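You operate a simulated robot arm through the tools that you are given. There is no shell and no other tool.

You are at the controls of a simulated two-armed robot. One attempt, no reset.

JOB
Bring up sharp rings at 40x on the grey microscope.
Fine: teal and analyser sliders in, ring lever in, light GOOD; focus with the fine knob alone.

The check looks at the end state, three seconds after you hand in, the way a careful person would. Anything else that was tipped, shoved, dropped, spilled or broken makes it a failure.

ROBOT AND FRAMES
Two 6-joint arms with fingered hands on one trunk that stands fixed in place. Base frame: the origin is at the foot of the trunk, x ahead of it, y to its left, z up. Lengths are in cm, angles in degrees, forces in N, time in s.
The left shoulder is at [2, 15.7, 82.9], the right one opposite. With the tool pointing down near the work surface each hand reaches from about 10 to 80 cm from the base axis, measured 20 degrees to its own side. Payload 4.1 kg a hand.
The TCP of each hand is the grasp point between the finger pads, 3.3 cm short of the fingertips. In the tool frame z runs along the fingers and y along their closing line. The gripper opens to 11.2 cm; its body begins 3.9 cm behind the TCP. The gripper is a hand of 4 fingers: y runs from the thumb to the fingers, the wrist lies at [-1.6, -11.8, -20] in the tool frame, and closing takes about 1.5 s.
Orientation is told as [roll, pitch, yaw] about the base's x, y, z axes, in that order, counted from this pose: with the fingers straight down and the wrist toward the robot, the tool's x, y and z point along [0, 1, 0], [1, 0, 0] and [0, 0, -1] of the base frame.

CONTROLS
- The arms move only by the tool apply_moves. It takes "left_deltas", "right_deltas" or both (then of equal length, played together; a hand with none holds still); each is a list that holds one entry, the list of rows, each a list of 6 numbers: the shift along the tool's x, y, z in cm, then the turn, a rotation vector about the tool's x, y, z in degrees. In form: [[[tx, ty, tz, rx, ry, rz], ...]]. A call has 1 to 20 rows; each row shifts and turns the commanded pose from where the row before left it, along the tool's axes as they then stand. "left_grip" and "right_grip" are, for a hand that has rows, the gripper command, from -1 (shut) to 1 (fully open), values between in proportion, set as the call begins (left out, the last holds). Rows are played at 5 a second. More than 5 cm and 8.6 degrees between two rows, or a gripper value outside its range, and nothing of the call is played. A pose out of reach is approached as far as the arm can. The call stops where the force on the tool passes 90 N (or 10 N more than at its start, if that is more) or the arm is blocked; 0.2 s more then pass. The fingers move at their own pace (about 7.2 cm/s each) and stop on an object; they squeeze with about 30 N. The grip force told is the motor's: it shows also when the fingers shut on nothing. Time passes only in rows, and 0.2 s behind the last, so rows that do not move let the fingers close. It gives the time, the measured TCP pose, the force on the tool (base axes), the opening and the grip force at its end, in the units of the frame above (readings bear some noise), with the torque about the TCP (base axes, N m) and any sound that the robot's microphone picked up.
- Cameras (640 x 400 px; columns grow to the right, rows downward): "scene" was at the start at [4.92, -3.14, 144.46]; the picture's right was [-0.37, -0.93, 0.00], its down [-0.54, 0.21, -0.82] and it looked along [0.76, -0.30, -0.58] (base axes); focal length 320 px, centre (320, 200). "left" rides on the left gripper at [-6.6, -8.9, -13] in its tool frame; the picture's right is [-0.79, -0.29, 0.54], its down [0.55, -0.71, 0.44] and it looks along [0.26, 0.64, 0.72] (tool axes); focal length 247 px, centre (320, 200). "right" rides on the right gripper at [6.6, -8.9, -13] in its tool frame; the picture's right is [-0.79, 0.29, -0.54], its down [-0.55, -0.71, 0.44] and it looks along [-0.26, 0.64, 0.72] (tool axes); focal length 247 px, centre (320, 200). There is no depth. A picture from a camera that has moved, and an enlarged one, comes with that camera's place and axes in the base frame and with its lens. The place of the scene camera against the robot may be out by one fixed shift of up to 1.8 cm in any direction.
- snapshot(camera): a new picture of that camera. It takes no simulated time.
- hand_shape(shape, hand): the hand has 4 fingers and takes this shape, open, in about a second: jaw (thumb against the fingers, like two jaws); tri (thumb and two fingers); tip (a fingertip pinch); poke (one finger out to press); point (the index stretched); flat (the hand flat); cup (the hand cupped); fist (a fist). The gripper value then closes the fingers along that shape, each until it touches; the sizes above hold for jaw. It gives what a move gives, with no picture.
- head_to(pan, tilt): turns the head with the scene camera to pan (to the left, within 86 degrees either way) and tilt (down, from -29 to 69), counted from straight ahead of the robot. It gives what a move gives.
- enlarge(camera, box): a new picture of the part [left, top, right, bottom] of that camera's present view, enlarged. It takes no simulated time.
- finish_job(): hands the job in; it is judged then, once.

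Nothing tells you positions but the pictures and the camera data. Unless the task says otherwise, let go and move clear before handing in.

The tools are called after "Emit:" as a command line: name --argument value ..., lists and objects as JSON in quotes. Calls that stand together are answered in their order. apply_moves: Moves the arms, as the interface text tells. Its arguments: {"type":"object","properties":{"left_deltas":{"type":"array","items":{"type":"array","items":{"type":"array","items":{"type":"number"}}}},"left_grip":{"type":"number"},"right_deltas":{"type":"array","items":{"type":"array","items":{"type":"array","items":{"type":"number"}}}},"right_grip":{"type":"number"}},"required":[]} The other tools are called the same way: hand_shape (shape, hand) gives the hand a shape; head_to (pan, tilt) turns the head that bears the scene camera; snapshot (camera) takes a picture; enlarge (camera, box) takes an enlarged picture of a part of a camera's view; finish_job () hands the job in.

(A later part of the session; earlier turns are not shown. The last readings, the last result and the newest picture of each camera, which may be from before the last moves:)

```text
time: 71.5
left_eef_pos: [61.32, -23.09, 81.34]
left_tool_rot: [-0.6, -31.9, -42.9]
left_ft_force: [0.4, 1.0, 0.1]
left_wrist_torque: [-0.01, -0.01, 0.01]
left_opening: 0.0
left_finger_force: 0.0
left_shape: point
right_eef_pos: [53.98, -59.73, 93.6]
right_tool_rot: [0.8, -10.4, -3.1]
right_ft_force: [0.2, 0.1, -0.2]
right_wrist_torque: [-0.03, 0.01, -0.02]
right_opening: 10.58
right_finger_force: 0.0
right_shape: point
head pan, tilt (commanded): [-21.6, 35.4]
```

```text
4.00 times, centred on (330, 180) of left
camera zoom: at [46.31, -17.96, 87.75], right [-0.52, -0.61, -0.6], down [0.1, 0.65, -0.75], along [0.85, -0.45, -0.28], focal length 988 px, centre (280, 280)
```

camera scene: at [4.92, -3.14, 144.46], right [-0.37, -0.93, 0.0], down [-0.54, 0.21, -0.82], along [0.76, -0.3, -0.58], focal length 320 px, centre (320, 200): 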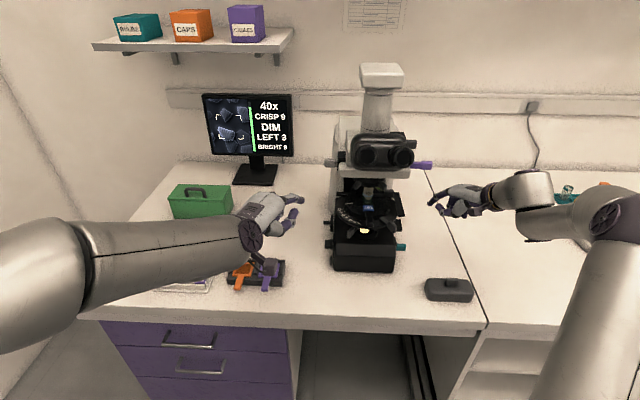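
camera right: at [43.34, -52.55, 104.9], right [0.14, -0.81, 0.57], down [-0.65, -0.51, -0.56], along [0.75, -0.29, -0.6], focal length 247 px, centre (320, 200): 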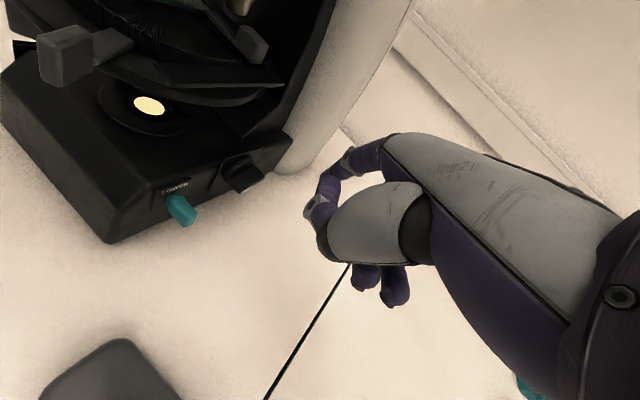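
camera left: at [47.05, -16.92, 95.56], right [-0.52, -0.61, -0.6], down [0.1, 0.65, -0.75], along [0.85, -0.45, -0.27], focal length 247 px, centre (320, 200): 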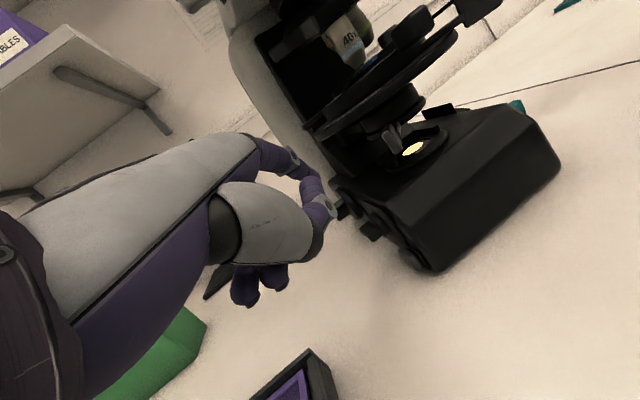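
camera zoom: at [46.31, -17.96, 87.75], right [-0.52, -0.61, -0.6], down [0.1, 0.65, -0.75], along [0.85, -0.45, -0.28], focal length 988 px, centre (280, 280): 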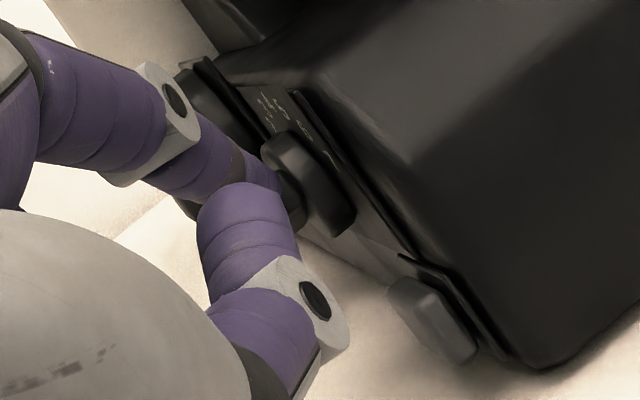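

I'm not sure how the bar now lies, so I'll retreat and look at the dial face-on again before pushing more.

Emit:
apply_moves --left_deltas '[[[0, 1.94, -3.11, 0, 0, 0], [0, 1.94, -3.11, 0, 0, 0], [0, 1.94, -3.11, 0, 0, 0], [3.3, -2.8, -1.75, 0, 0, 0], [3.3, -2.8, -1.75, 0, 0, 0], [0, 0, 0, 0, -4.24, 6.78], [0, 0, 0, 0, -4.24, 6.78], [0, 0, 0, 0, -4.24, 6.78], [0, 0, 0, 0, -4.24, 6.78]]]'

Emit:
enlarge --camera "left" --box '[320, 205, 390, 260]'

Emit:
snapshot --camera "left"

```text
time: 73.5
left_eef_pos: [61.15, -13.74, 92.23]
left_tool_rot: [-0.7, -32.2, -74.9]
left_ft_force: [-0.4, -1.0, 0.4]
left_wrist_torque: [0.0, -0.02, 0.06]
left_opening: 0.0
left_finger_force: 0.0
left_shape: point
right_eef_pos: [54.06, -59.75, 93.73]
right_tool_rot: [0.7, -10.3, -3.1]
right_ft_force: [-0.4, 0.0, 0.3]
right_wrist_torque: [0.01, 0.0, -0.01]
right_opening: 10.56
right_finger_force: 0.0
right_shape: point
head pan, tilt (commanded): [-21.6, 35.4]
```

```text
7.27 times, centred on (355, 232) of left
camera zoom: at [51.08, -1.32, 98.61], right [-0.76, -0.25, -0.6], down [0.43, 0.5, -0.75], along [0.48, -0.83, -0.27], focal length 1796 px, centre (66, -36)
```

zoom: 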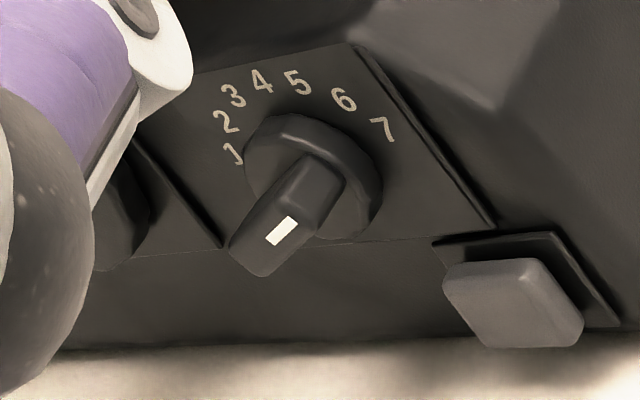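

```text
taken
camera left: at [51.08, -1.32, 98.61], right [-0.76, -0.25, -0.6], down [0.43, 0.5, -0.75], along [0.48, -0.83, -0.27], focal length 247 px, centre (320, 200)
```

left: 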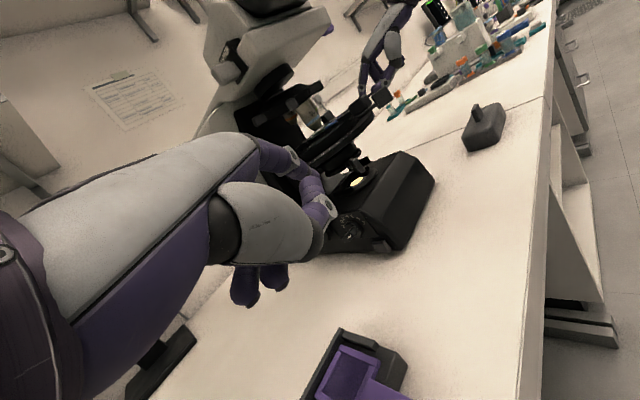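

The pointer has moved from past 7 to about 6.4. I'll turn it further the same way by pushing its raised front end towards the back.

Emit:
apply_moves --left_deltas '[[[0, 0, 0, 0, 4.24, -6.78], [0, 0, 0, 0, 4.24, -6.78], [0, 0, 0, 0, 4.24, -6.78], [0, 0, 0, 0, 4.24, -6.78], [-2.46, -0.66, 3.79, 0, 0, 0], [-2.46, -0.66, 3.79, 0, 0, 0], [-2.46, -0.66, 3.4, 0, 0, 0]]]'

Emit:
enlarge --camera "scene" --box '[290, 205, 370, 265]'

Emit:
enlarge --camera "left" --box '[270, 120, 450, 240]'

```text
time: 75.1
left_eef_pos: [58.91, -22.12, 81.93]
left_tool_rot: [-0.5, -31.8, -42.9]
left_ft_force: [0.2, -0.3, -0.2]
left_wrist_torque: [0.0, -0.05, -0.04]
left_opening: 0.0
left_finger_force: 0.1
left_shape: point
right_eef_pos: [53.96, -59.71, 93.71]
right_tool_rot: [0.6, -10.4, -3.2]
right_ft_force: [0.2, 0.0, -0.1]
right_wrist_torque: [0.0, 0.0, 0.0]
right_opening: 10.56
right_finger_force: 0.0
right_shape: point
head pan, tilt (commanded): [-21.6, 35.4]
```

```text
6.67 times, centred on (330, 235) of scene
camera zoom: at [4.91, -3.1, 144.46], right [-0.37, -0.93, 0.0], down [-0.54, 0.21, -0.82], along [0.76, -0.3, -0.58], focal length 2137 px, centre (253, -33)
```

zoom: 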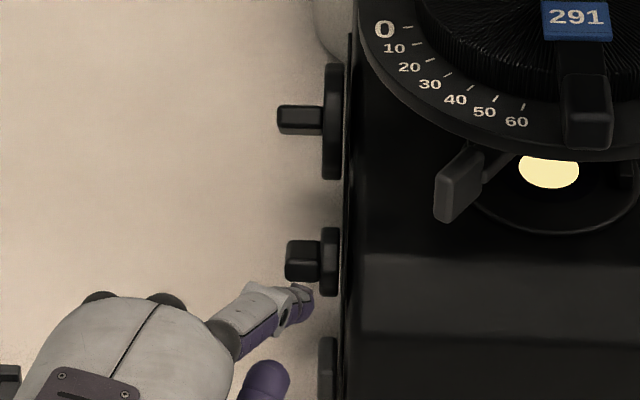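

```text
3.33 times, centred on (360, 180) of left
camera zoom: at [43.97, -17.04, 88.44], right [-0.52, -0.61, -0.6], down [0.1, 0.65, -0.75], along [0.85, -0.45, -0.27], focal length 823 px, centre (187, 267)
```

zoom: 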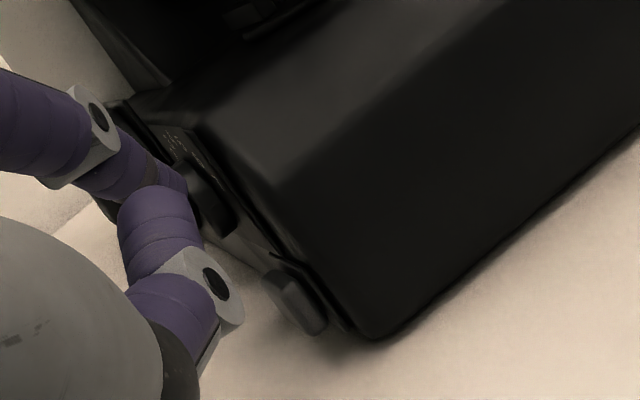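

Emit:
apply_moves --left_deltas '[[[0.32, 0.81, 0.5, 0, 0, 0], [0.16, 0.4, 0.25, 0, 0, 0], [0.13, 0.32, 0.2, 0, 0, 0]]]'

Emit:
enlarge --camera "scene" --box '[290, 205, 370, 265]'

Emit:
enlarge --camera "scene" --box '[198, 88, 298, 190]'

```text
time: 75.9
left_eef_pos: [60.69, -22.86, 81.96]
left_tool_rot: [-0.5, -31.9, -42.9]
left_ft_force: [-0.7, 0.5, 0.0]
left_wrist_torque: [0.01, 0.05, 0.0]
left_opening: 0.0
left_finger_force: 0.2
left_shape: point
right_eef_pos: [53.98, -59.7, 93.68]
right_tool_rot: [0.7, -10.4, -3.2]
right_ft_force: [0.1, -0.3, -0.6]
right_wrist_torque: [0.01, 0.0, 0.0]
right_opening: 10.59
right_finger_force: 0.0
right_shape: point
head pan, tilt (commanded): [-21.6, 35.4]
```

```text
6.67 times, centred on (330, 235) of scene
camera zoom: at [4.92, -3.14, 144.46], right [-0.37, -0.93, 0.0], down [-0.54, 0.21, -0.82], along [0.76, -0.3, -0.58], focal length 2137 px, centre (253, -33)
```

zoom: 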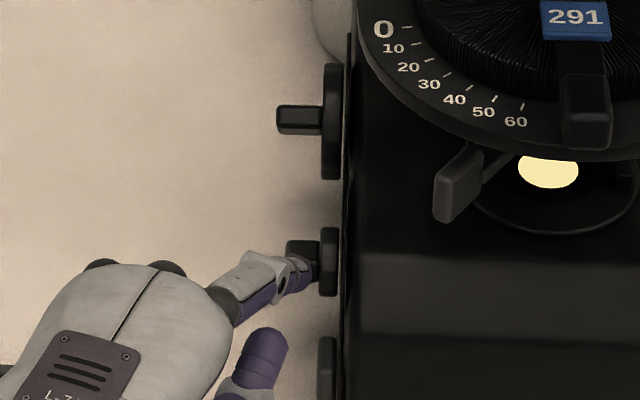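

```text
3.92 times, centred on (248, 139) of scene
camera zoom: at [4.92, -3.14, 144.46], right [-0.37, -0.93, 0.0], down [-0.54, 0.21, -0.82], along [0.76, -0.3, -0.58], focal length 1257 px, centre (602, 439)
```

zoom: 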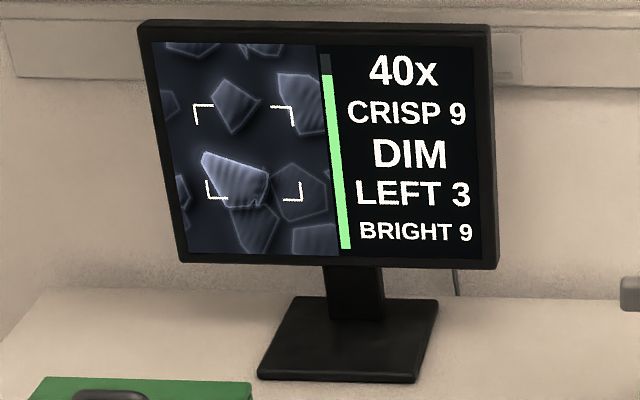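

Emit:
apply_moves --left_deltas '[[[0.1, 0.24, 0.15, 0, 0, 0], [0.1, 0.24, 0.15, 0, 0, 0]]]'

Emit:
enlarge --camera "scene" --box '[290, 205, 370, 265]'

Emit:
enlarge --camera "scene" --box '[198, 88, 298, 190]'

```text
time: 76.5
left_eef_pos: [61.31, -23.17, 82.09]
left_tool_rot: [-0.6, -31.9, -42.9]
left_ft_force: [-0.2, -0.4, -0.5]
left_wrist_torque: [-0.01, 0.01, 0.02]
left_opening: 0.01
left_finger_force: 0.0
left_shape: point
right_eef_pos: [54.04, -59.65, 93.61]
right_tool_rot: [0.7, -10.4, -3.2]
right_ft_force: [0.6, -0.3, 0.0]
right_wrist_torque: [0.01, 0.01, 0.01]
right_opening: 10.54
right_finger_force: 0.1
right_shape: point
head pan, tilt (commanded): [-21.6, 35.4]
```

```text
6.67 times, centred on (330, 235) of scene
camera zoom: at [4.92, -3.14, 144.46], right [-0.37, -0.93, 0.0], down [-0.54, 0.21, -0.82], along [0.76, -0.3, -0.58], focal length 2137 px, centre (253, -33)
```

zoom: 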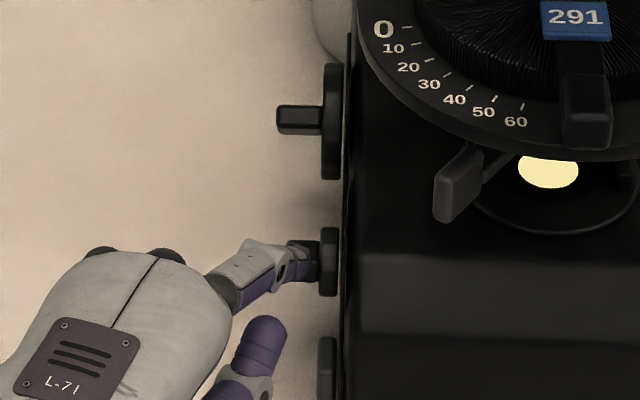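

```text
3.92 times, centred on (248, 139) of scene
camera zoom: at [4.92, -3.14, 144.46], right [-0.37, -0.93, 0.0], down [-0.54, 0.21, -0.82], along [0.76, -0.3, -0.58], focal length 1257 px, centre (602, 439)
```

zoom: 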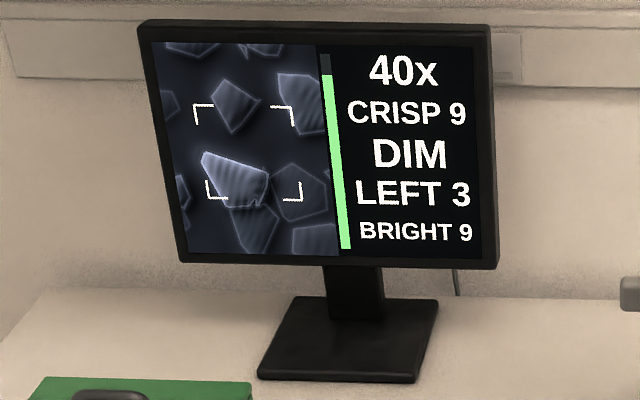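

Emit:
apply_moves --left_deltas '[[[0.1, 0.24, 0.15, 0, 0, 0], [0.1, 0.24, 0.15, 0, 0, 0]]]'

Emit:
enlarge --camera "scene" --box '[300, 215, 360, 260]'

```text
time: 77.1
left_eef_pos: [61.95, -23.34, 82.09]
left_tool_rot: [-0.5, -31.9, -42.9]
left_ft_force: [-1.3, -0.4, -0.5]
left_wrist_torque: [0.04, -0.01, 0.0]
left_opening: 0.0
left_finger_force: 0.1
left_shape: point
right_eef_pos: [54.06, -59.72, 93.66]
right_tool_rot: [0.6, -10.3, -3.2]
right_ft_force: [0.3, 0.2, 0.2]
right_wrist_torque: [-0.01, 0.01, 0.02]
right_opening: 10.55
right_finger_force: 0.1
right_shape: point
head pan, tilt (commanded): [-21.6, 35.4]
```

```text
8.89 times, centred on (330, 238) of scene
camera zoom: at [4.92, -3.14, 144.46], right [-0.37, -0.93, 0.0], down [-0.54, 0.21, -0.82], along [0.76, -0.3, -0.58], focal length 2849 px, centre (231, -133)
```

zoom: 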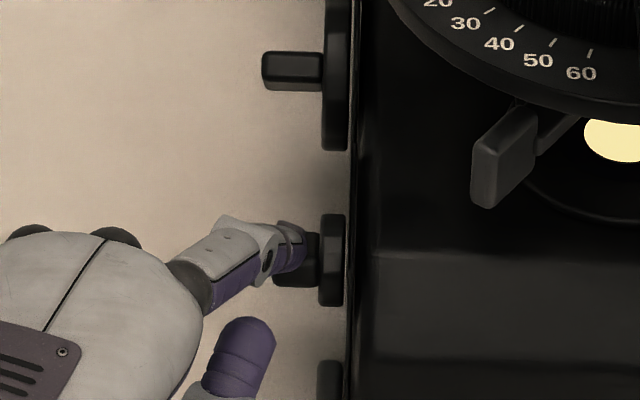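

Emit:
apply_moves --left_deltas '[[[0.1, 0.24, 0.15, 0, 0, 0], [0.1, 0.24, 0.15, 0, 0, 0]]]'

Emit:
enlarge --camera "scene" --box '[300, 215, 360, 260]'

Emit:
enlarge --camera "scene" --box '[198, 88, 298, 190]'

```text
time: 77.7
left_eef_pos: [62.53, -23.51, 81.99]
left_tool_rot: [-0.5, -32.0, -43.0]
left_ft_force: [0.4, -0.1, 1.5]
left_wrist_torque: [-0.02, -0.02, -0.01]
left_opening: 0.03
left_finger_force: 0.0
left_shape: point
right_eef_pos: [54.01, -59.62, 93.67]
right_tool_rot: [0.8, -10.3, -3.2]
right_ft_force: [-0.2, 0.0, 0.5]
right_wrist_torque: [0.0, 0.01, 0.01]
right_opening: 10.57
right_finger_force: 0.0
right_shape: point
head pan, tilt (commanded): [-21.6, 35.4]
```

```text
8.89 times, centred on (330, 238) of scene
camera zoom: at [4.91, -3.14, 144.46], right [-0.37, -0.93, 0.0], down [-0.54, 0.21, -0.82], along [0.76, -0.3, -0.58], focal length 2849 px, centre (231, -133)
```

zoom: 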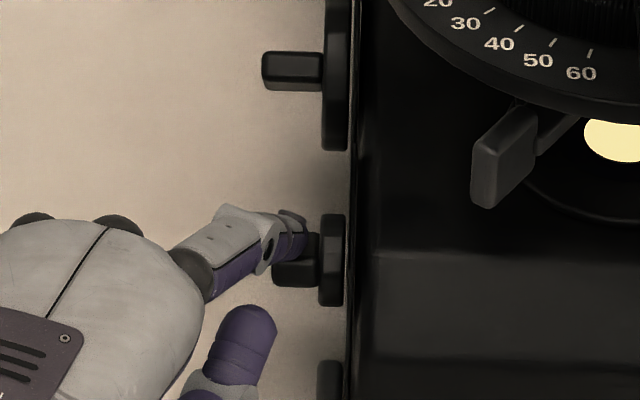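

```text
3.92 times, centred on (248, 139) of scene
camera zoom: at [4.91, -3.14, 144.46], right [-0.37, -0.93, 0.0], down [-0.54, 0.21, -0.82], along [0.76, -0.3, -0.58], focal length 1257 px, centre (602, 439)
```

zoom: 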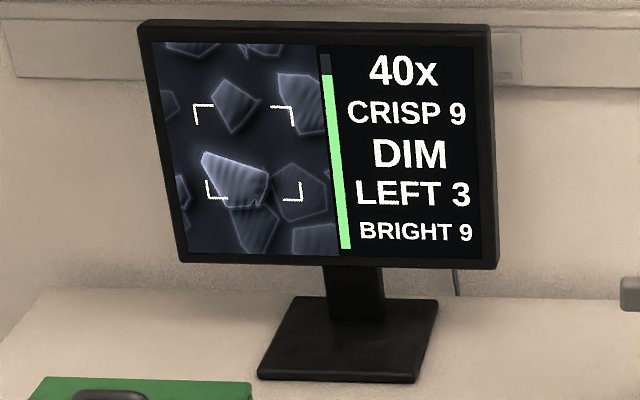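

Emit:
apply_moves --left_deltas '[[[0, 0.32, -0.51, 0, 0, 0], [0.35, 0.89, 0.55, 0, 0, 0], [0.35, 0.89, 0.55, 0, 0, 0], [0, -0.48, 0.76, 0, 0, 0], [0, -0.32, 0.51, 0, 0, 0]]]'

Emit:
enlarge --camera "scene" --box '[300, 215, 360, 260]'

Emit:
enlarge --camera "scene" --box '[198, 88, 298, 190]'

```text
time: 78.9
left_eef_pos: [64.42, -24.6, 81.05]
left_tool_rot: [-0.5, -31.9, -42.8]
left_ft_force: [-0.1, 0.0, -0.4]
left_wrist_torque: [-0.01, -0.02, 0.03]
left_opening: 0.02
left_finger_force: 0.0
left_shape: point
right_eef_pos: [54.08, -59.61, 93.7]
right_tool_rot: [0.8, -10.3, -3.2]
right_ft_force: [-0.2, 0.3, -0.7]
right_wrist_torque: [0.01, 0.02, -0.02]
right_opening: 10.56
right_finger_force: 0.0
right_shape: point
head pan, tilt (commanded): [-21.6, 35.4]
```

```text
8.89 times, centred on (330, 238) of scene
camera zoom: at [4.92, -3.14, 144.46], right [-0.37, -0.93, 0.0], down [-0.54, 0.21, -0.82], along [0.76, -0.3, -0.58], focal length 2849 px, centre (231, -133)
```

zoom: 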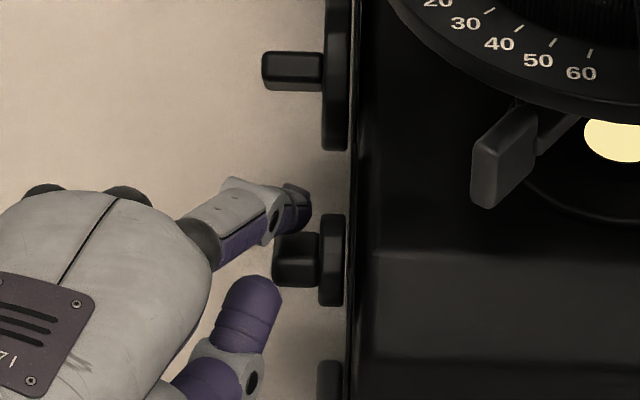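

```text
3.92 times, centred on (248, 139) of scene
camera zoom: at [4.92, -3.14, 144.46], right [-0.37, -0.93, 0.0], down [-0.54, 0.21, -0.82], along [0.76, -0.3, -0.58], focal length 1257 px, centre (602, 439)
```

zoom: 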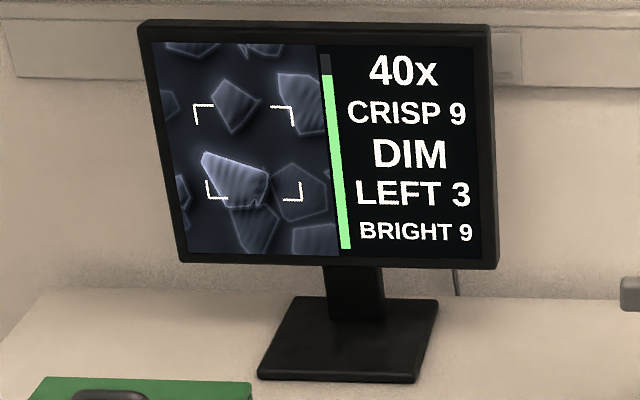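

Emit:
apply_moves --left_deltas '[[[0, -0.18, 0.29, 0, 0, 0], [0, -0.18, 0.29, 0, 0, 0], [0, -0.18, 0.29, 0, 0, 0]]]'

Emit:
enlarge --camera "scene" --box '[300, 215, 360, 260]'

Emit:
enlarge --camera "scene" --box '[198, 88, 298, 190]'

```text
time: 79.7
left_eef_pos: [64.52, -24.47, 80.05]
left_tool_rot: [-0.6, -32.1, -42.8]
left_ft_force: [0.8, 1.1, 4.4]
left_wrist_torque: [-0.19, -0.13, 0.08]
left_opening: 0.01
left_finger_force: 0.0
left_shape: point
right_eef_pos: [54.01, -59.67, 93.67]
right_tool_rot: [0.7, -10.4, -3.1]
right_ft_force: [0.5, 0.6, -0.6]
right_wrist_torque: [0.0, 0.0, 0.01]
right_opening: 10.54
right_finger_force: 0.1
right_shape: point
head pan, tilt (commanded): [-21.6, 35.4]
```

```text
8.89 times, centred on (330, 238) of scene
camera zoom: at [4.91, -3.14, 144.46], right [-0.37, -0.93, 0.0], down [-0.54, 0.21, -0.82], along [0.76, -0.3, -0.58], focal length 2849 px, centre (231, -133)
```

zoom: 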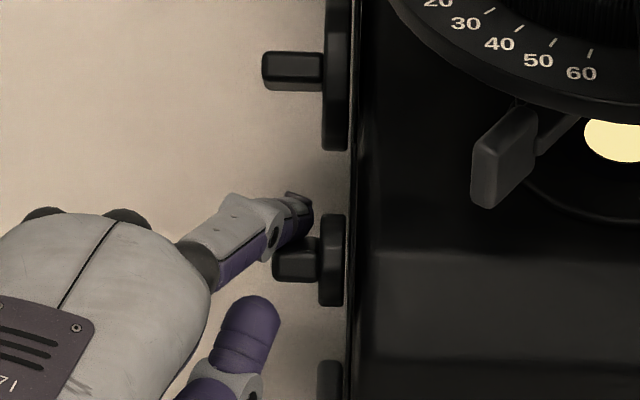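

```text
3.92 times, centred on (248, 139) of scene
camera zoom: at [4.91, -3.14, 144.46], right [-0.37, -0.93, 0.0], down [-0.54, 0.21, -0.82], along [0.76, -0.3, -0.58], focal length 1257 px, centre (602, 439)
```

zoom: 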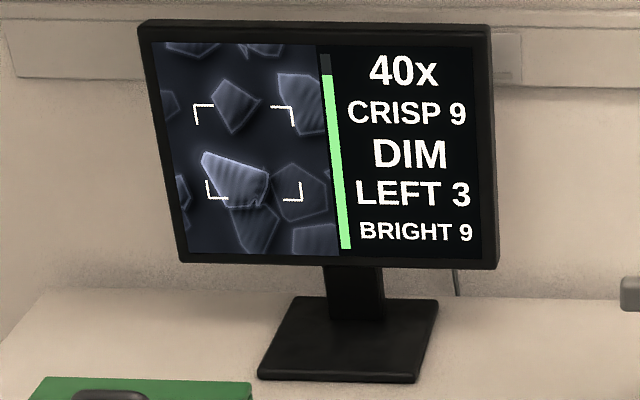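

Emit:
apply_moves --left_deltas '[[[0, -0.18, 0.29, 0, 0, 0], [0, -0.18, 0.29, 0, 0, 0]]]'

Emit:
enlarge --camera "scene" --box '[300, 215, 360, 260]'

Emit:
enlarge --camera "scene" --box '[198, 88, 298, 190]'

Emit:
enlarge --camera "left" --box '[270, 110, 390, 210]'

```text
time: 80.3
left_eef_pos: [64.37, -24.4, 79.55]
left_tool_rot: [-0.5, -31.9, -43.0]
left_ft_force: [2.5, 0.9, 9.3]
left_wrist_torque: [-0.51, -0.25, 0.12]
left_opening: 0.0
left_finger_force: 0.1
left_shape: point
right_eef_pos: [53.98, -59.61, 93.78]
right_tool_rot: [0.6, -10.4, -3.3]
right_ft_force: [0.7, 0.6, 0.8]
right_wrist_torque: [-0.01, -0.01, -0.01]
right_opening: 10.55
right_finger_force: 0.0
right_shape: point
head pan, tilt (commanded): [-21.6, 35.4]
```

```text
8.89 times, centred on (330, 238) of scene
camera zoom: at [4.9, -3.13, 144.46], right [-0.37, -0.93, 0.0], down [-0.54, 0.21, -0.82], along [0.76, -0.3, -0.58], focal length 2849 px, centre (231, -133)
```

zoom: 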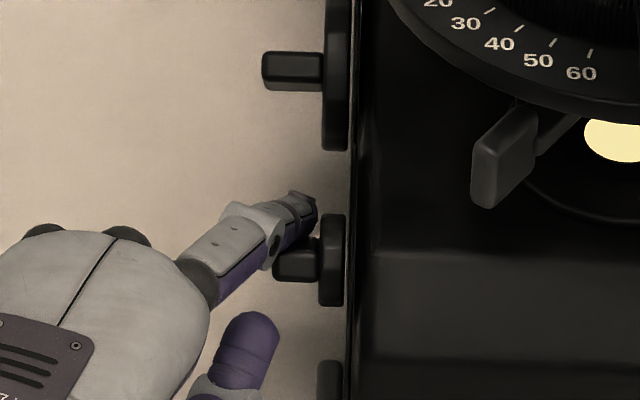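

```text
3.92 times, centred on (248, 139) of scene
camera zoom: at [4.9, -3.13, 144.46], right [-0.37, -0.93, 0.0], down [-0.54, 0.21, -0.82], along [0.76, -0.3, -0.58], focal length 1257 px, centre (602, 439)
```

zoom: 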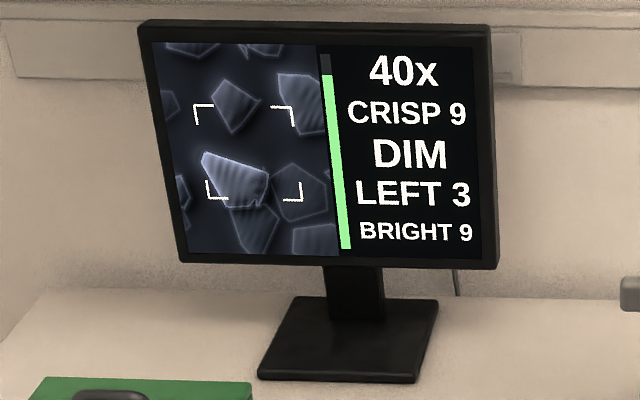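

```text
4.00 times, centred on (330, 160) of left
camera zoom: at [49.39, -19.31, 85.87], right [-0.51, -0.61, -0.6], down [0.1, 0.65, -0.75], along [0.85, -0.45, -0.27], focal length 988 px, centre (280, 360)
```

zoom: 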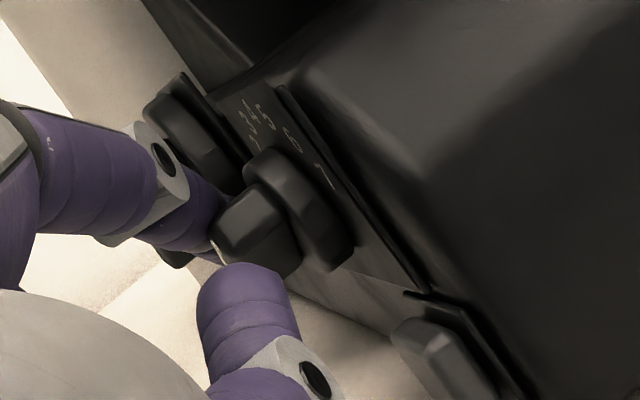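

Emit:
apply_moves --left_deltas '[[[0, -0.16, 0.25, 0, 0, 0]]]'

Emit:
enlarge --camera "scene" --box '[300, 215, 360, 260]'

Emit:
enlarge --camera "left" --box '[270, 110, 390, 210]'

```text
time: 80.7
left_eef_pos: [64.58, -24.46, 79.15]
left_tool_rot: [-0.7, -32.1, -42.8]
left_ft_force: [1.0, 1.2, 12.6]
left_wrist_torque: [-0.7, -0.4, 0.11]
left_opening: 0.0
left_finger_force: 0.1
left_shape: point
right_eef_pos: [54.06, -59.77, 93.6]
right_tool_rot: [0.8, -10.3, -3.2]
right_ft_force: [0.7, 0.2, 0.0]
right_wrist_torque: [0.01, 0.0, -0.01]
right_opening: 10.59
right_finger_force: 0.1
right_shape: point
head pan, tilt (commanded): [-21.6, 35.4]
```

```text
8.89 times, centred on (330, 238) of scene
camera zoom: at [4.89, -3.12, 144.46], right [-0.37, -0.93, 0.0], down [-0.54, 0.21, -0.82], along [0.76, -0.3, -0.58], focal length 2849 px, centre (231, -133)
```

zoom: 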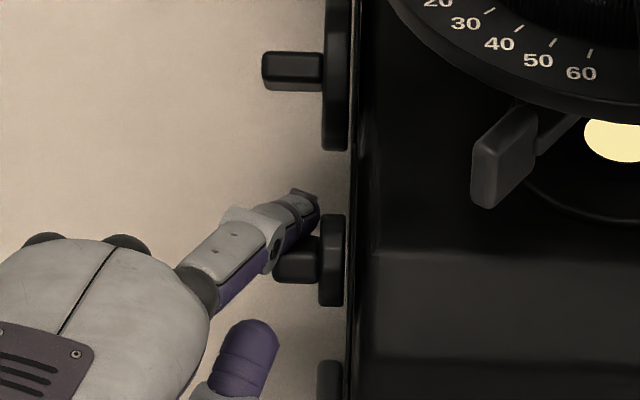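

```text
4.00 times, centred on (330, 160) of left
camera zoom: at [49.4, -19.3, 85.53], right [-0.51, -0.61, -0.6], down [0.1, 0.65, -0.75], along [0.85, -0.45, -0.27], focal length 988 px, centre (280, 360)
```

zoom: 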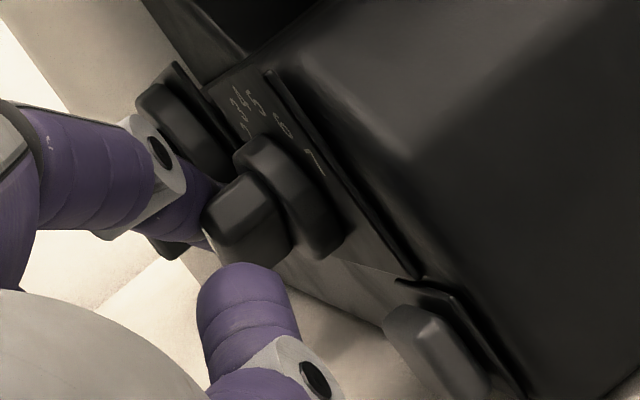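

The force rises without any turn, so that direction seems to be at its end stop. I'll press the front end down instead, turning the dial the other way.

Emit:
apply_moves --left_deltas '[[[0, 0.95, -1.53, 0, 0, 0], [0, 0.95, -1.53, 0, 0, 0], [-0.35, -0.89, -0.55, 0, 0, 0], [-0.32, -0.81, -0.5, 0, 0, 0], [0, -0.21, 0.34, 0, 0, 0]]]'

Emit:
enlarge --camera "scene" --box '[300, 215, 360, 260]'

Emit:
enlarge --camera "left" --box '[270, 130, 390, 230]'

```text
time: 81.9
left_eef_pos: [62.48, -23.55, 82.03]
left_tool_rot: [-0.5, -31.9, -42.9]
left_ft_force: [0.6, 0.6, 0.1]
left_wrist_torque: [0.02, 0.01, 0.02]
left_opening: 0.01
left_finger_force: 0.2
left_shape: point
right_eef_pos: [53.95, -59.82, 93.67]
right_tool_rot: [0.7, -10.4, -3.2]
right_ft_force: [-1.0, 0.0, -0.1]
right_wrist_torque: [0.02, 0.0, 0.0]
right_opening: 10.56
right_finger_force: 0.1
right_shape: point
head pan, tilt (commanded): [-21.6, 35.4]
```

```text
8.89 times, centred on (330, 238) of scene
camera zoom: at [4.92, -3.14, 144.46], right [-0.37, -0.93, 0.0], down [-0.54, 0.21, -0.82], along [0.76, -0.3, -0.58], focal length 2849 px, centre (231, -133)
```

zoom: 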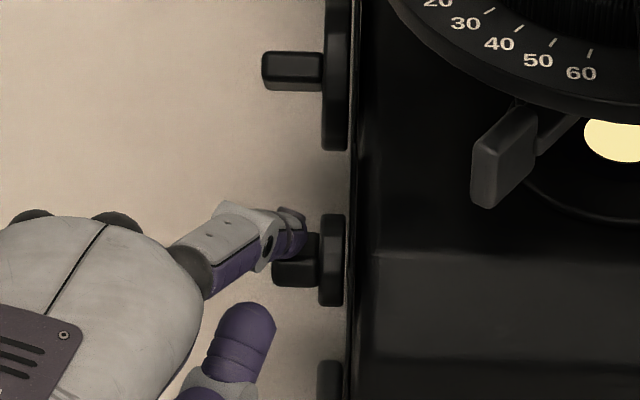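

```text
4.00 times, centred on (330, 180) of left
camera zoom: at [47.42, -18.36, 88.48], right [-0.52, -0.61, -0.6], down [0.1, 0.65, -0.75], along [0.85, -0.45, -0.28], focal length 988 px, centre (280, 280)
```

zoom: 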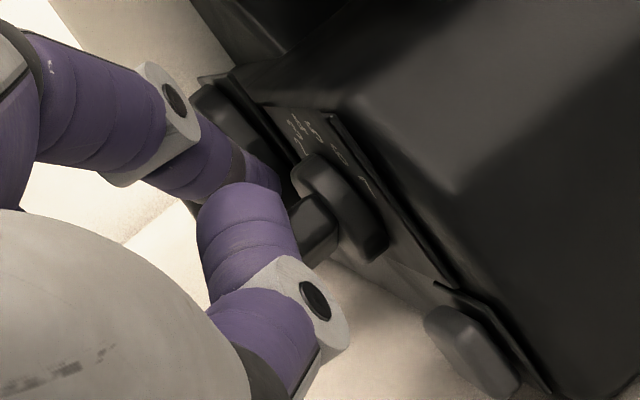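

Emit:
apply_moves --left_deltas '[[[0, -0.18, 0.29, 0, 0, 0], [0, -0.18, 0.29, 0, 0, 0], [0, -0.18, 0.29, 0, 0, 0]]]'

Emit:
enlarge --camera "scene" --box '[300, 215, 360, 260]'

Emit:
enlarge --camera "left" --box '[270, 130, 390, 230]'

```text
time: 82.7
left_eef_pos: [62.53, -23.69, 81.25]
left_tool_rot: [-0.6, -32.1, -42.8]
left_ft_force: [-0.6, 0.5, 4.3]
left_wrist_torque: [-0.29, -0.21, -0.03]
left_opening: 0.01
left_finger_force: 0.1
left_shape: point
right_eef_pos: [53.99, -59.72, 93.66]
right_tool_rot: [0.6, -10.4, -3.1]
right_ft_force: [1.1, 0.0, -0.1]
right_wrist_torque: [0.02, 0.0, 0.03]
right_opening: 10.56
right_finger_force: 0.1
right_shape: point
head pan, tilt (commanded): [-21.6, 35.4]
```

```text
8.89 times, centred on (330, 238) of scene
camera zoom: at [4.9, -3.13, 144.46], right [-0.37, -0.93, 0.0], down [-0.54, 0.21, -0.82], along [0.76, -0.3, -0.58], focal length 2849 px, centre (231, -133)
```

zoom: 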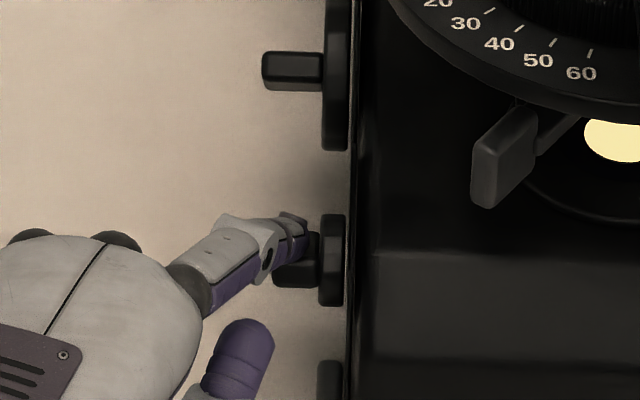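

```text
4.00 times, centred on (330, 180) of left
camera zoom: at [47.44, -18.33, 87.69], right [-0.51, -0.61, -0.6], down [0.1, 0.65, -0.75], along [0.85, -0.45, -0.27], focal length 988 px, centre (280, 280)
```

zoom: 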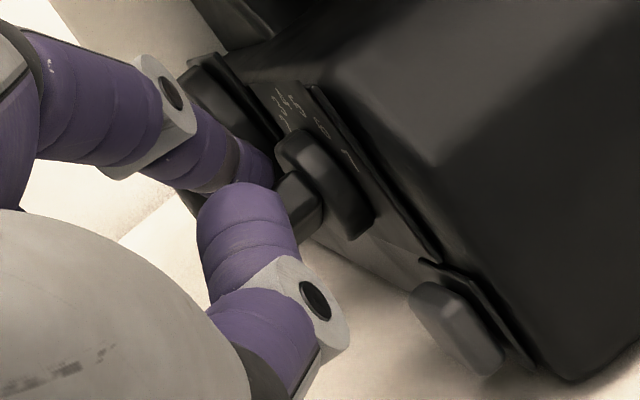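

Emit:
apply_moves --left_deltas '[[[0, -0.18, 0.29, 0, 0, 0], [0, -0.18, 0.29, 0, 0, 0]]]'

Emit:
enlarge --camera "scene" --box '[300, 215, 360, 260]'

Emit:
enlarge --camera "scene" --box '[198, 88, 298, 190]'

```text
time: 83.3
left_eef_pos: [62.41, -23.62, 80.58]
left_tool_rot: [-0.5, -32.0, -42.8]
left_ft_force: [-1.0, 2.7, 7.9]
left_wrist_torque: [-0.54, -0.34, 0.09]
left_opening: 0.0
left_finger_force: 0.0
left_shape: point
right_eef_pos: [54.1, -59.69, 93.72]
right_tool_rot: [0.6, -10.4, -3.2]
right_ft_force: [0.0, -0.1, -1.0]
right_wrist_torque: [0.0, 0.0, -0.01]
right_opening: 10.53
right_finger_force: 0.0
right_shape: point
head pan, tilt (commanded): [-21.6, 35.4]
```

```text
8.89 times, centred on (330, 238) of scene
camera zoom: at [4.89, -3.12, 144.46], right [-0.37, -0.93, 0.0], down [-0.54, 0.21, -0.82], along [0.76, -0.3, -0.58], focal length 2849 px, centre (231, -133)
```

zoom: 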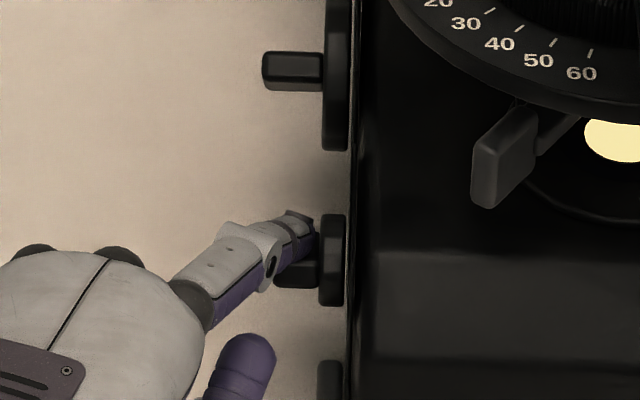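

```text
3.92 times, centred on (248, 139) of scene
camera zoom: at [4.89, -3.12, 144.46], right [-0.37, -0.93, 0.0], down [-0.54, 0.21, -0.82], along [0.76, -0.3, -0.58], focal length 1257 px, centre (602, 439)
```

zoom: 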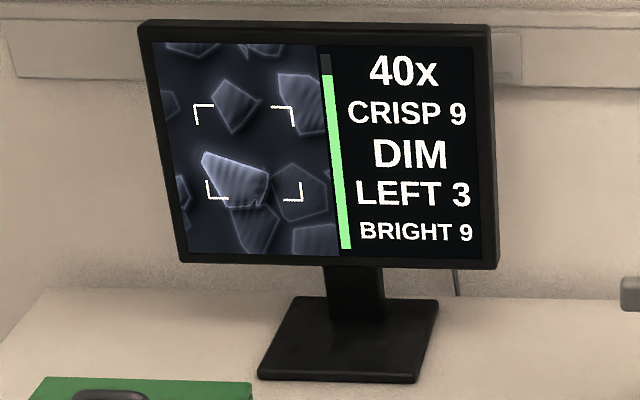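

Emit:
apply_moves --left_deltas '[[[0, 0.53, -0.85, 0, 0, 0], [-0.19, -0.48, -0.3, 0, 0, 0], [0, -0.42, 0.68, 0, 0, 0], [0, -0.16, 0.25, 0, 0, 0]]]'

Emit:
enlarge --camera "scene" --box '[300, 215, 360, 260]'

Emit:
enlarge --camera "left" --box '[270, 130, 390, 230]'

```text
time: 84.3
left_eef_pos: [61.92, -23.25, 80.46]
left_tool_rot: [-0.5, -31.9, -42.8]
left_ft_force: [-1.6, 1.7, 3.0]
left_wrist_torque: [-0.15, -0.13, -0.08]
left_opening: 0.0
left_finger_force: 0.1
left_shape: point
right_eef_pos: [54.02, -59.62, 93.75]
right_tool_rot: [0.7, -10.4, -3.1]
right_ft_force: [0.3, -0.3, 0.3]
right_wrist_torque: [0.0, 0.01, -0.02]
right_opening: 10.55
right_finger_force: 0.0
right_shape: point
head pan, tilt (commanded): [-21.6, 35.4]
```

```text
8.89 times, centred on (330, 238) of scene
camera zoom: at [4.9, -3.14, 144.46], right [-0.37, -0.93, 0.0], down [-0.54, 0.21, -0.82], along [0.76, -0.3, -0.58], focal length 2849 px, centre (231, -133)
```

zoom: 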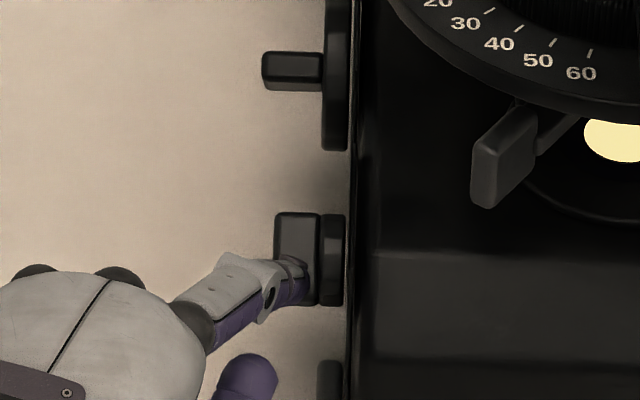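

```text
4.00 times, centred on (330, 180) of left
camera zoom: at [46.86, -18.19, 86.84], right [-0.52, -0.61, -0.6], down [0.1, 0.65, -0.75], along [0.85, -0.45, -0.27], focal length 988 px, centre (280, 280)
```

zoom: 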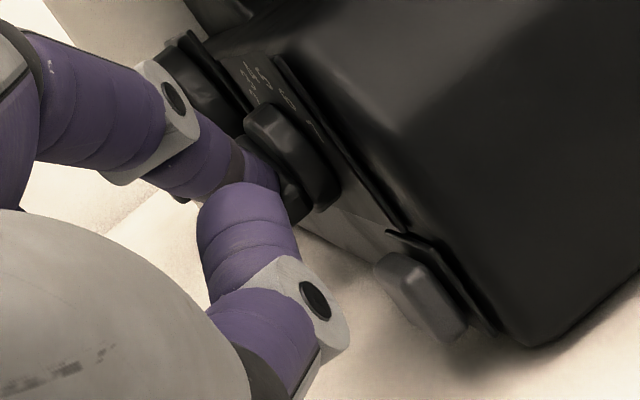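

It turned that way. I'll keep pressing the front end down and watch the light reading.

Emit:
apply_moves --left_deltas '[[[0, -0.21, 0.34, 0, 0, 0], [0, -0.21, 0.34, 0, 0, 0]]]'

Emit:
enlarge --camera "scene" --box '[300, 215, 360, 260]'

Emit:
enlarge --camera "scene" --box '[198, 88, 298, 190]'

```text
time: 84.9
left_eef_pos: [61.88, -23.4, 79.72]
left_tool_rot: [-0.4, -31.9, -42.9]
left_ft_force: [-24.6, 14.5, 15.5]
left_wrist_torque: [-1.29, -1.41, -0.79]
left_opening: 0.0
left_finger_force: 0.0
left_shape: point
right_eef_pos: [53.98, -59.56, 93.88]
right_tool_rot: [0.6, -10.6, -3.2]
right_ft_force: [-0.8, -1.0, 0.4]
right_wrist_torque: [0.03, -0.02, -0.02]
right_opening: 10.58
right_finger_force: 0.0
right_shape: point
head pan, tilt (commanded): [-21.6, 35.4]
```

```text
8.89 times, centred on (330, 238) of scene
camera zoom: at [4.79, -3.08, 144.47], right [-0.37, -0.93, 0.0], down [-0.54, 0.21, -0.82], along [0.76, -0.3, -0.58], focal length 2849 px, centre (231, -133)
```

zoom: 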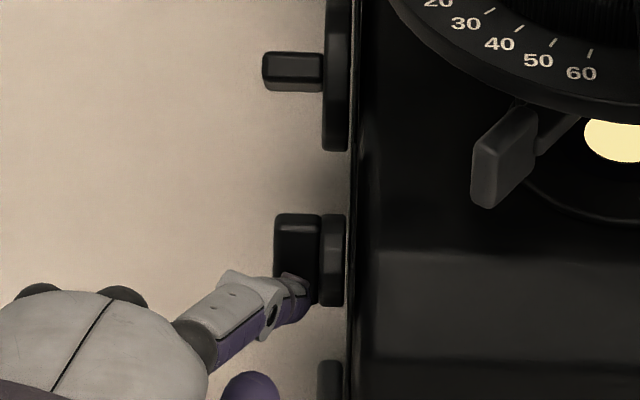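

```text
3.92 times, centred on (248, 139) of scene
camera zoom: at [4.79, -3.08, 144.47], right [-0.37, -0.93, 0.0], down [-0.54, 0.21, -0.82], along [0.76, -0.3, -0.58], focal length 1257 px, centre (602, 439)
```

zoom: 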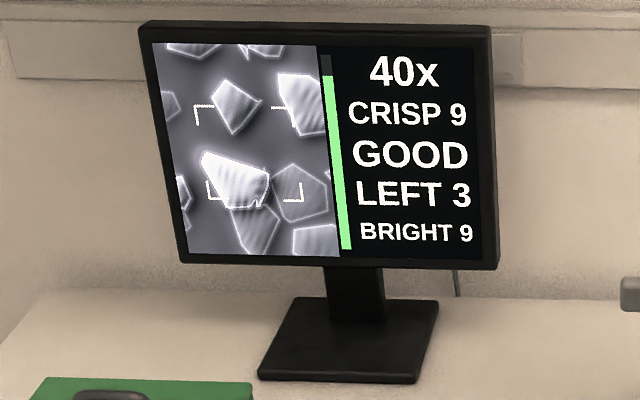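

Light now reads GOOD, but the finger is pressing too hard. I'll back it off up and away straight away.

Emit:
apply_moves --left_deltas '[[[-0.16, -0.13, -0.68, 0, 0, 0], [-0.32, -0.28, -1.35, 0, 0, 0], [-0.32, 0.25, -2.2, 0, 0, 0]]]'

Emit:
enlarge --camera "scene" --box '[198, 88, 298, 190]'

Emit:
snapshot --camera "scene"

```text
time: 85.7
left_eef_pos: [59.59, -22.33, 83.13]
left_tool_rot: [-0.7, -32.0, -42.9]
left_ft_force: [-0.5, -0.5, -0.3]
left_wrist_torque: [0.0, -0.02, 0.0]
left_opening: 0.0
left_finger_force: 0.1
left_shape: point
right_eef_pos: [54.04, -59.69, 93.8]
right_tool_rot: [0.7, -10.4, -3.2]
right_ft_force: [-0.7, 0.5, 0.2]
right_wrist_torque: [0.05, -0.01, 0.0]
right_opening: 10.56
right_finger_force: 0.1
right_shape: point
head pan, tilt (commanded): [-21.6, 35.4]
```

```text
3.92 times, centred on (248, 139) of scene
camera zoom: at [4.93, -3.15, 144.46], right [-0.37, -0.93, 0.0], down [-0.54, 0.21, -0.82], along [0.76, -0.3, -0.58], focal length 1257 px, centre (602, 439)
```

zoom: 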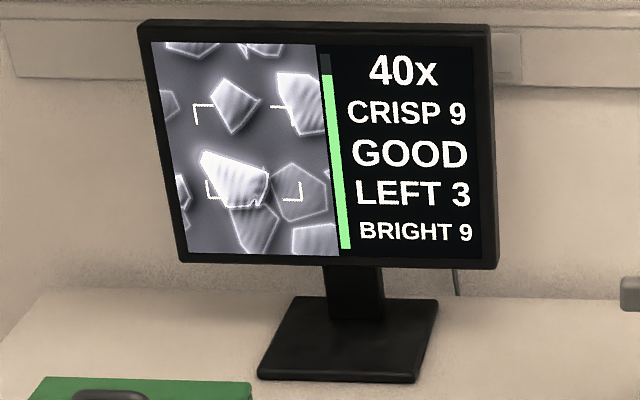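

```text
taken
camera scene: at [4.93, -3.15, 144.46], right [-0.37, -0.93, 0.0], down [-0.54, 0.21, -0.82], along [0.76, -0.3, -0.58], focal length 320 px, centre (320, 200)
```

scene: 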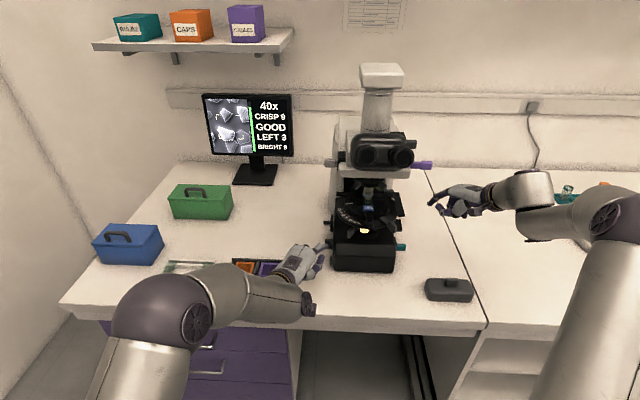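

Light stays GOOD. Now for the ring lever: I'll look closely at the lever under the stage and the black knob on the tube again.

Emit:
snapshot --camera "left"

Emit:
enlarge --camera "left" --box '[300, 20, 480, 160]'

Emit:
enlarge --camera "right" --box '[60, 0, 300, 150]'

Emit:
enlarge --camera "scene" --box '[380, 120, 440, 175]'

```text
taken
camera left: at [44.6, -17.14, 89.45], right [-0.52, -0.61, -0.6], down [0.1, 0.65, -0.75], along [0.85, -0.45, -0.28], focal length 247 px, centre (320, 200)
```

left: 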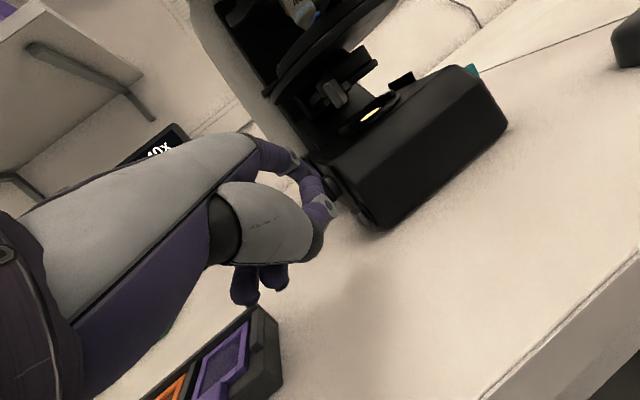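

```text
2.86 times, centred on (390, 90) of left
camera zoom: at [44.6, -17.14, 89.45], right [-0.52, -0.61, -0.6], down [0.1, 0.65, -0.75], along [0.85, -0.45, -0.28], focal length 706 px, centre (120, 514)
```

zoom: 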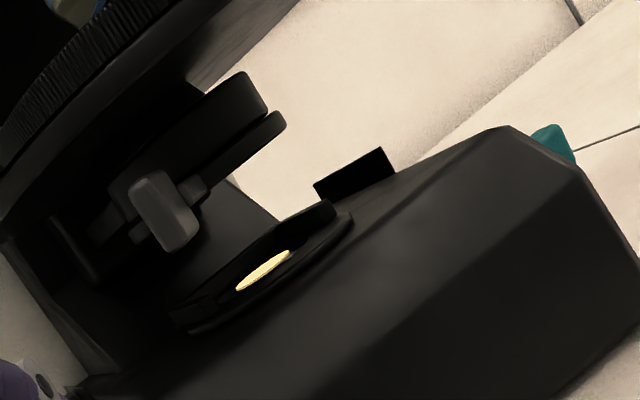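

```text
2.67 times, centred on (180, 75) of right
camera zoom: at [43.35, -52.54, 104.9], right [0.14, -0.81, 0.57], down [-0.65, -0.51, -0.56], along [0.75, -0.29, -0.6], focal length 659 px, centre (693, 533)
```

zoom: 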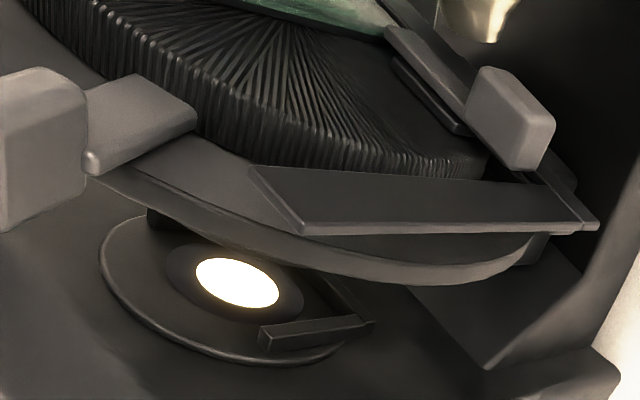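

```text
7.27 times, centred on (410, 148) of scene
camera zoom: at [4.93, -3.15, 144.46], right [-0.37, -0.93, 0.0], down [-0.54, 0.21, -0.82], along [0.76, -0.3, -0.58], focal length 2331 px, centre (-334, 582)
```

zoom: 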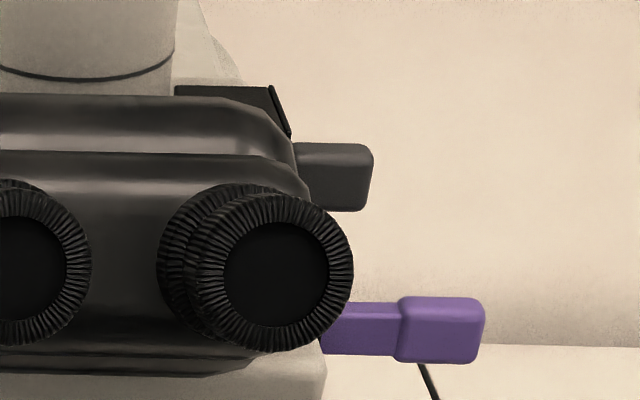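

Emit:
enlarge --camera "left" --box '[310, 60, 380, 120]'

Emit:
enlarge --camera "scene" --box '[346, 220, 370, 238]'

Emit:
enlarge --camera "right" --box '[80, 60, 220, 150]'

```text
6.67 times, centred on (345, 90) of left
camera zoom: at [44.6, -17.14, 89.45], right [-0.52, -0.61, -0.6], down [0.1, 0.65, -0.75], along [0.85, -0.45, -0.28], focal length 1646 px, centre (153, 933)
```

zoom: 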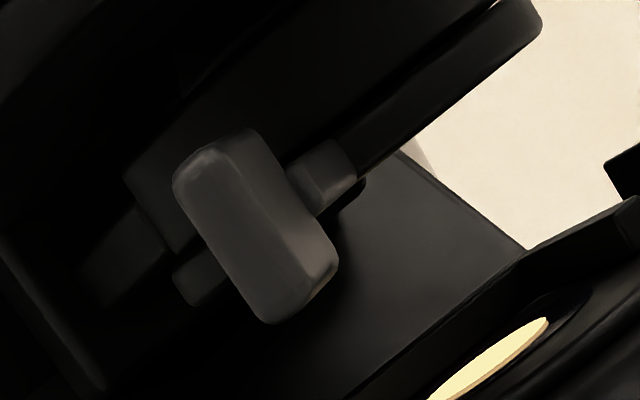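

```text
16.00 times, centred on (358, 229) of scene
camera zoom: at [4.93, -3.15, 144.46], right [-0.37, -0.93, 0.0], down [-0.54, 0.21, -0.82], along [0.76, -0.3, -0.58], focal length 5128 px, centre (-288, -264)
```

zoom: 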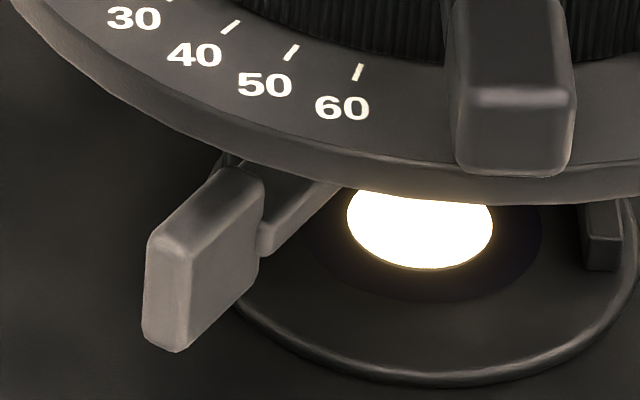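

```text
4.44 times, centred on (150, 105) of right
camera zoom: at [43.35, -52.54, 104.9], right [0.14, -0.81, 0.57], down [-0.65, -0.51, -0.56], along [0.75, -0.29, -0.6], focal length 1098 px, centre (1076, 622)
```

zoom: 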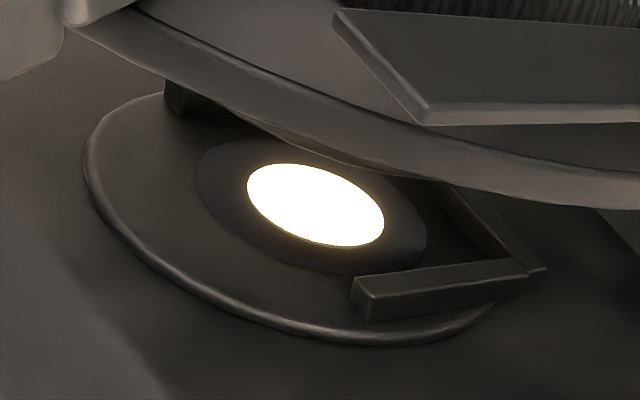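

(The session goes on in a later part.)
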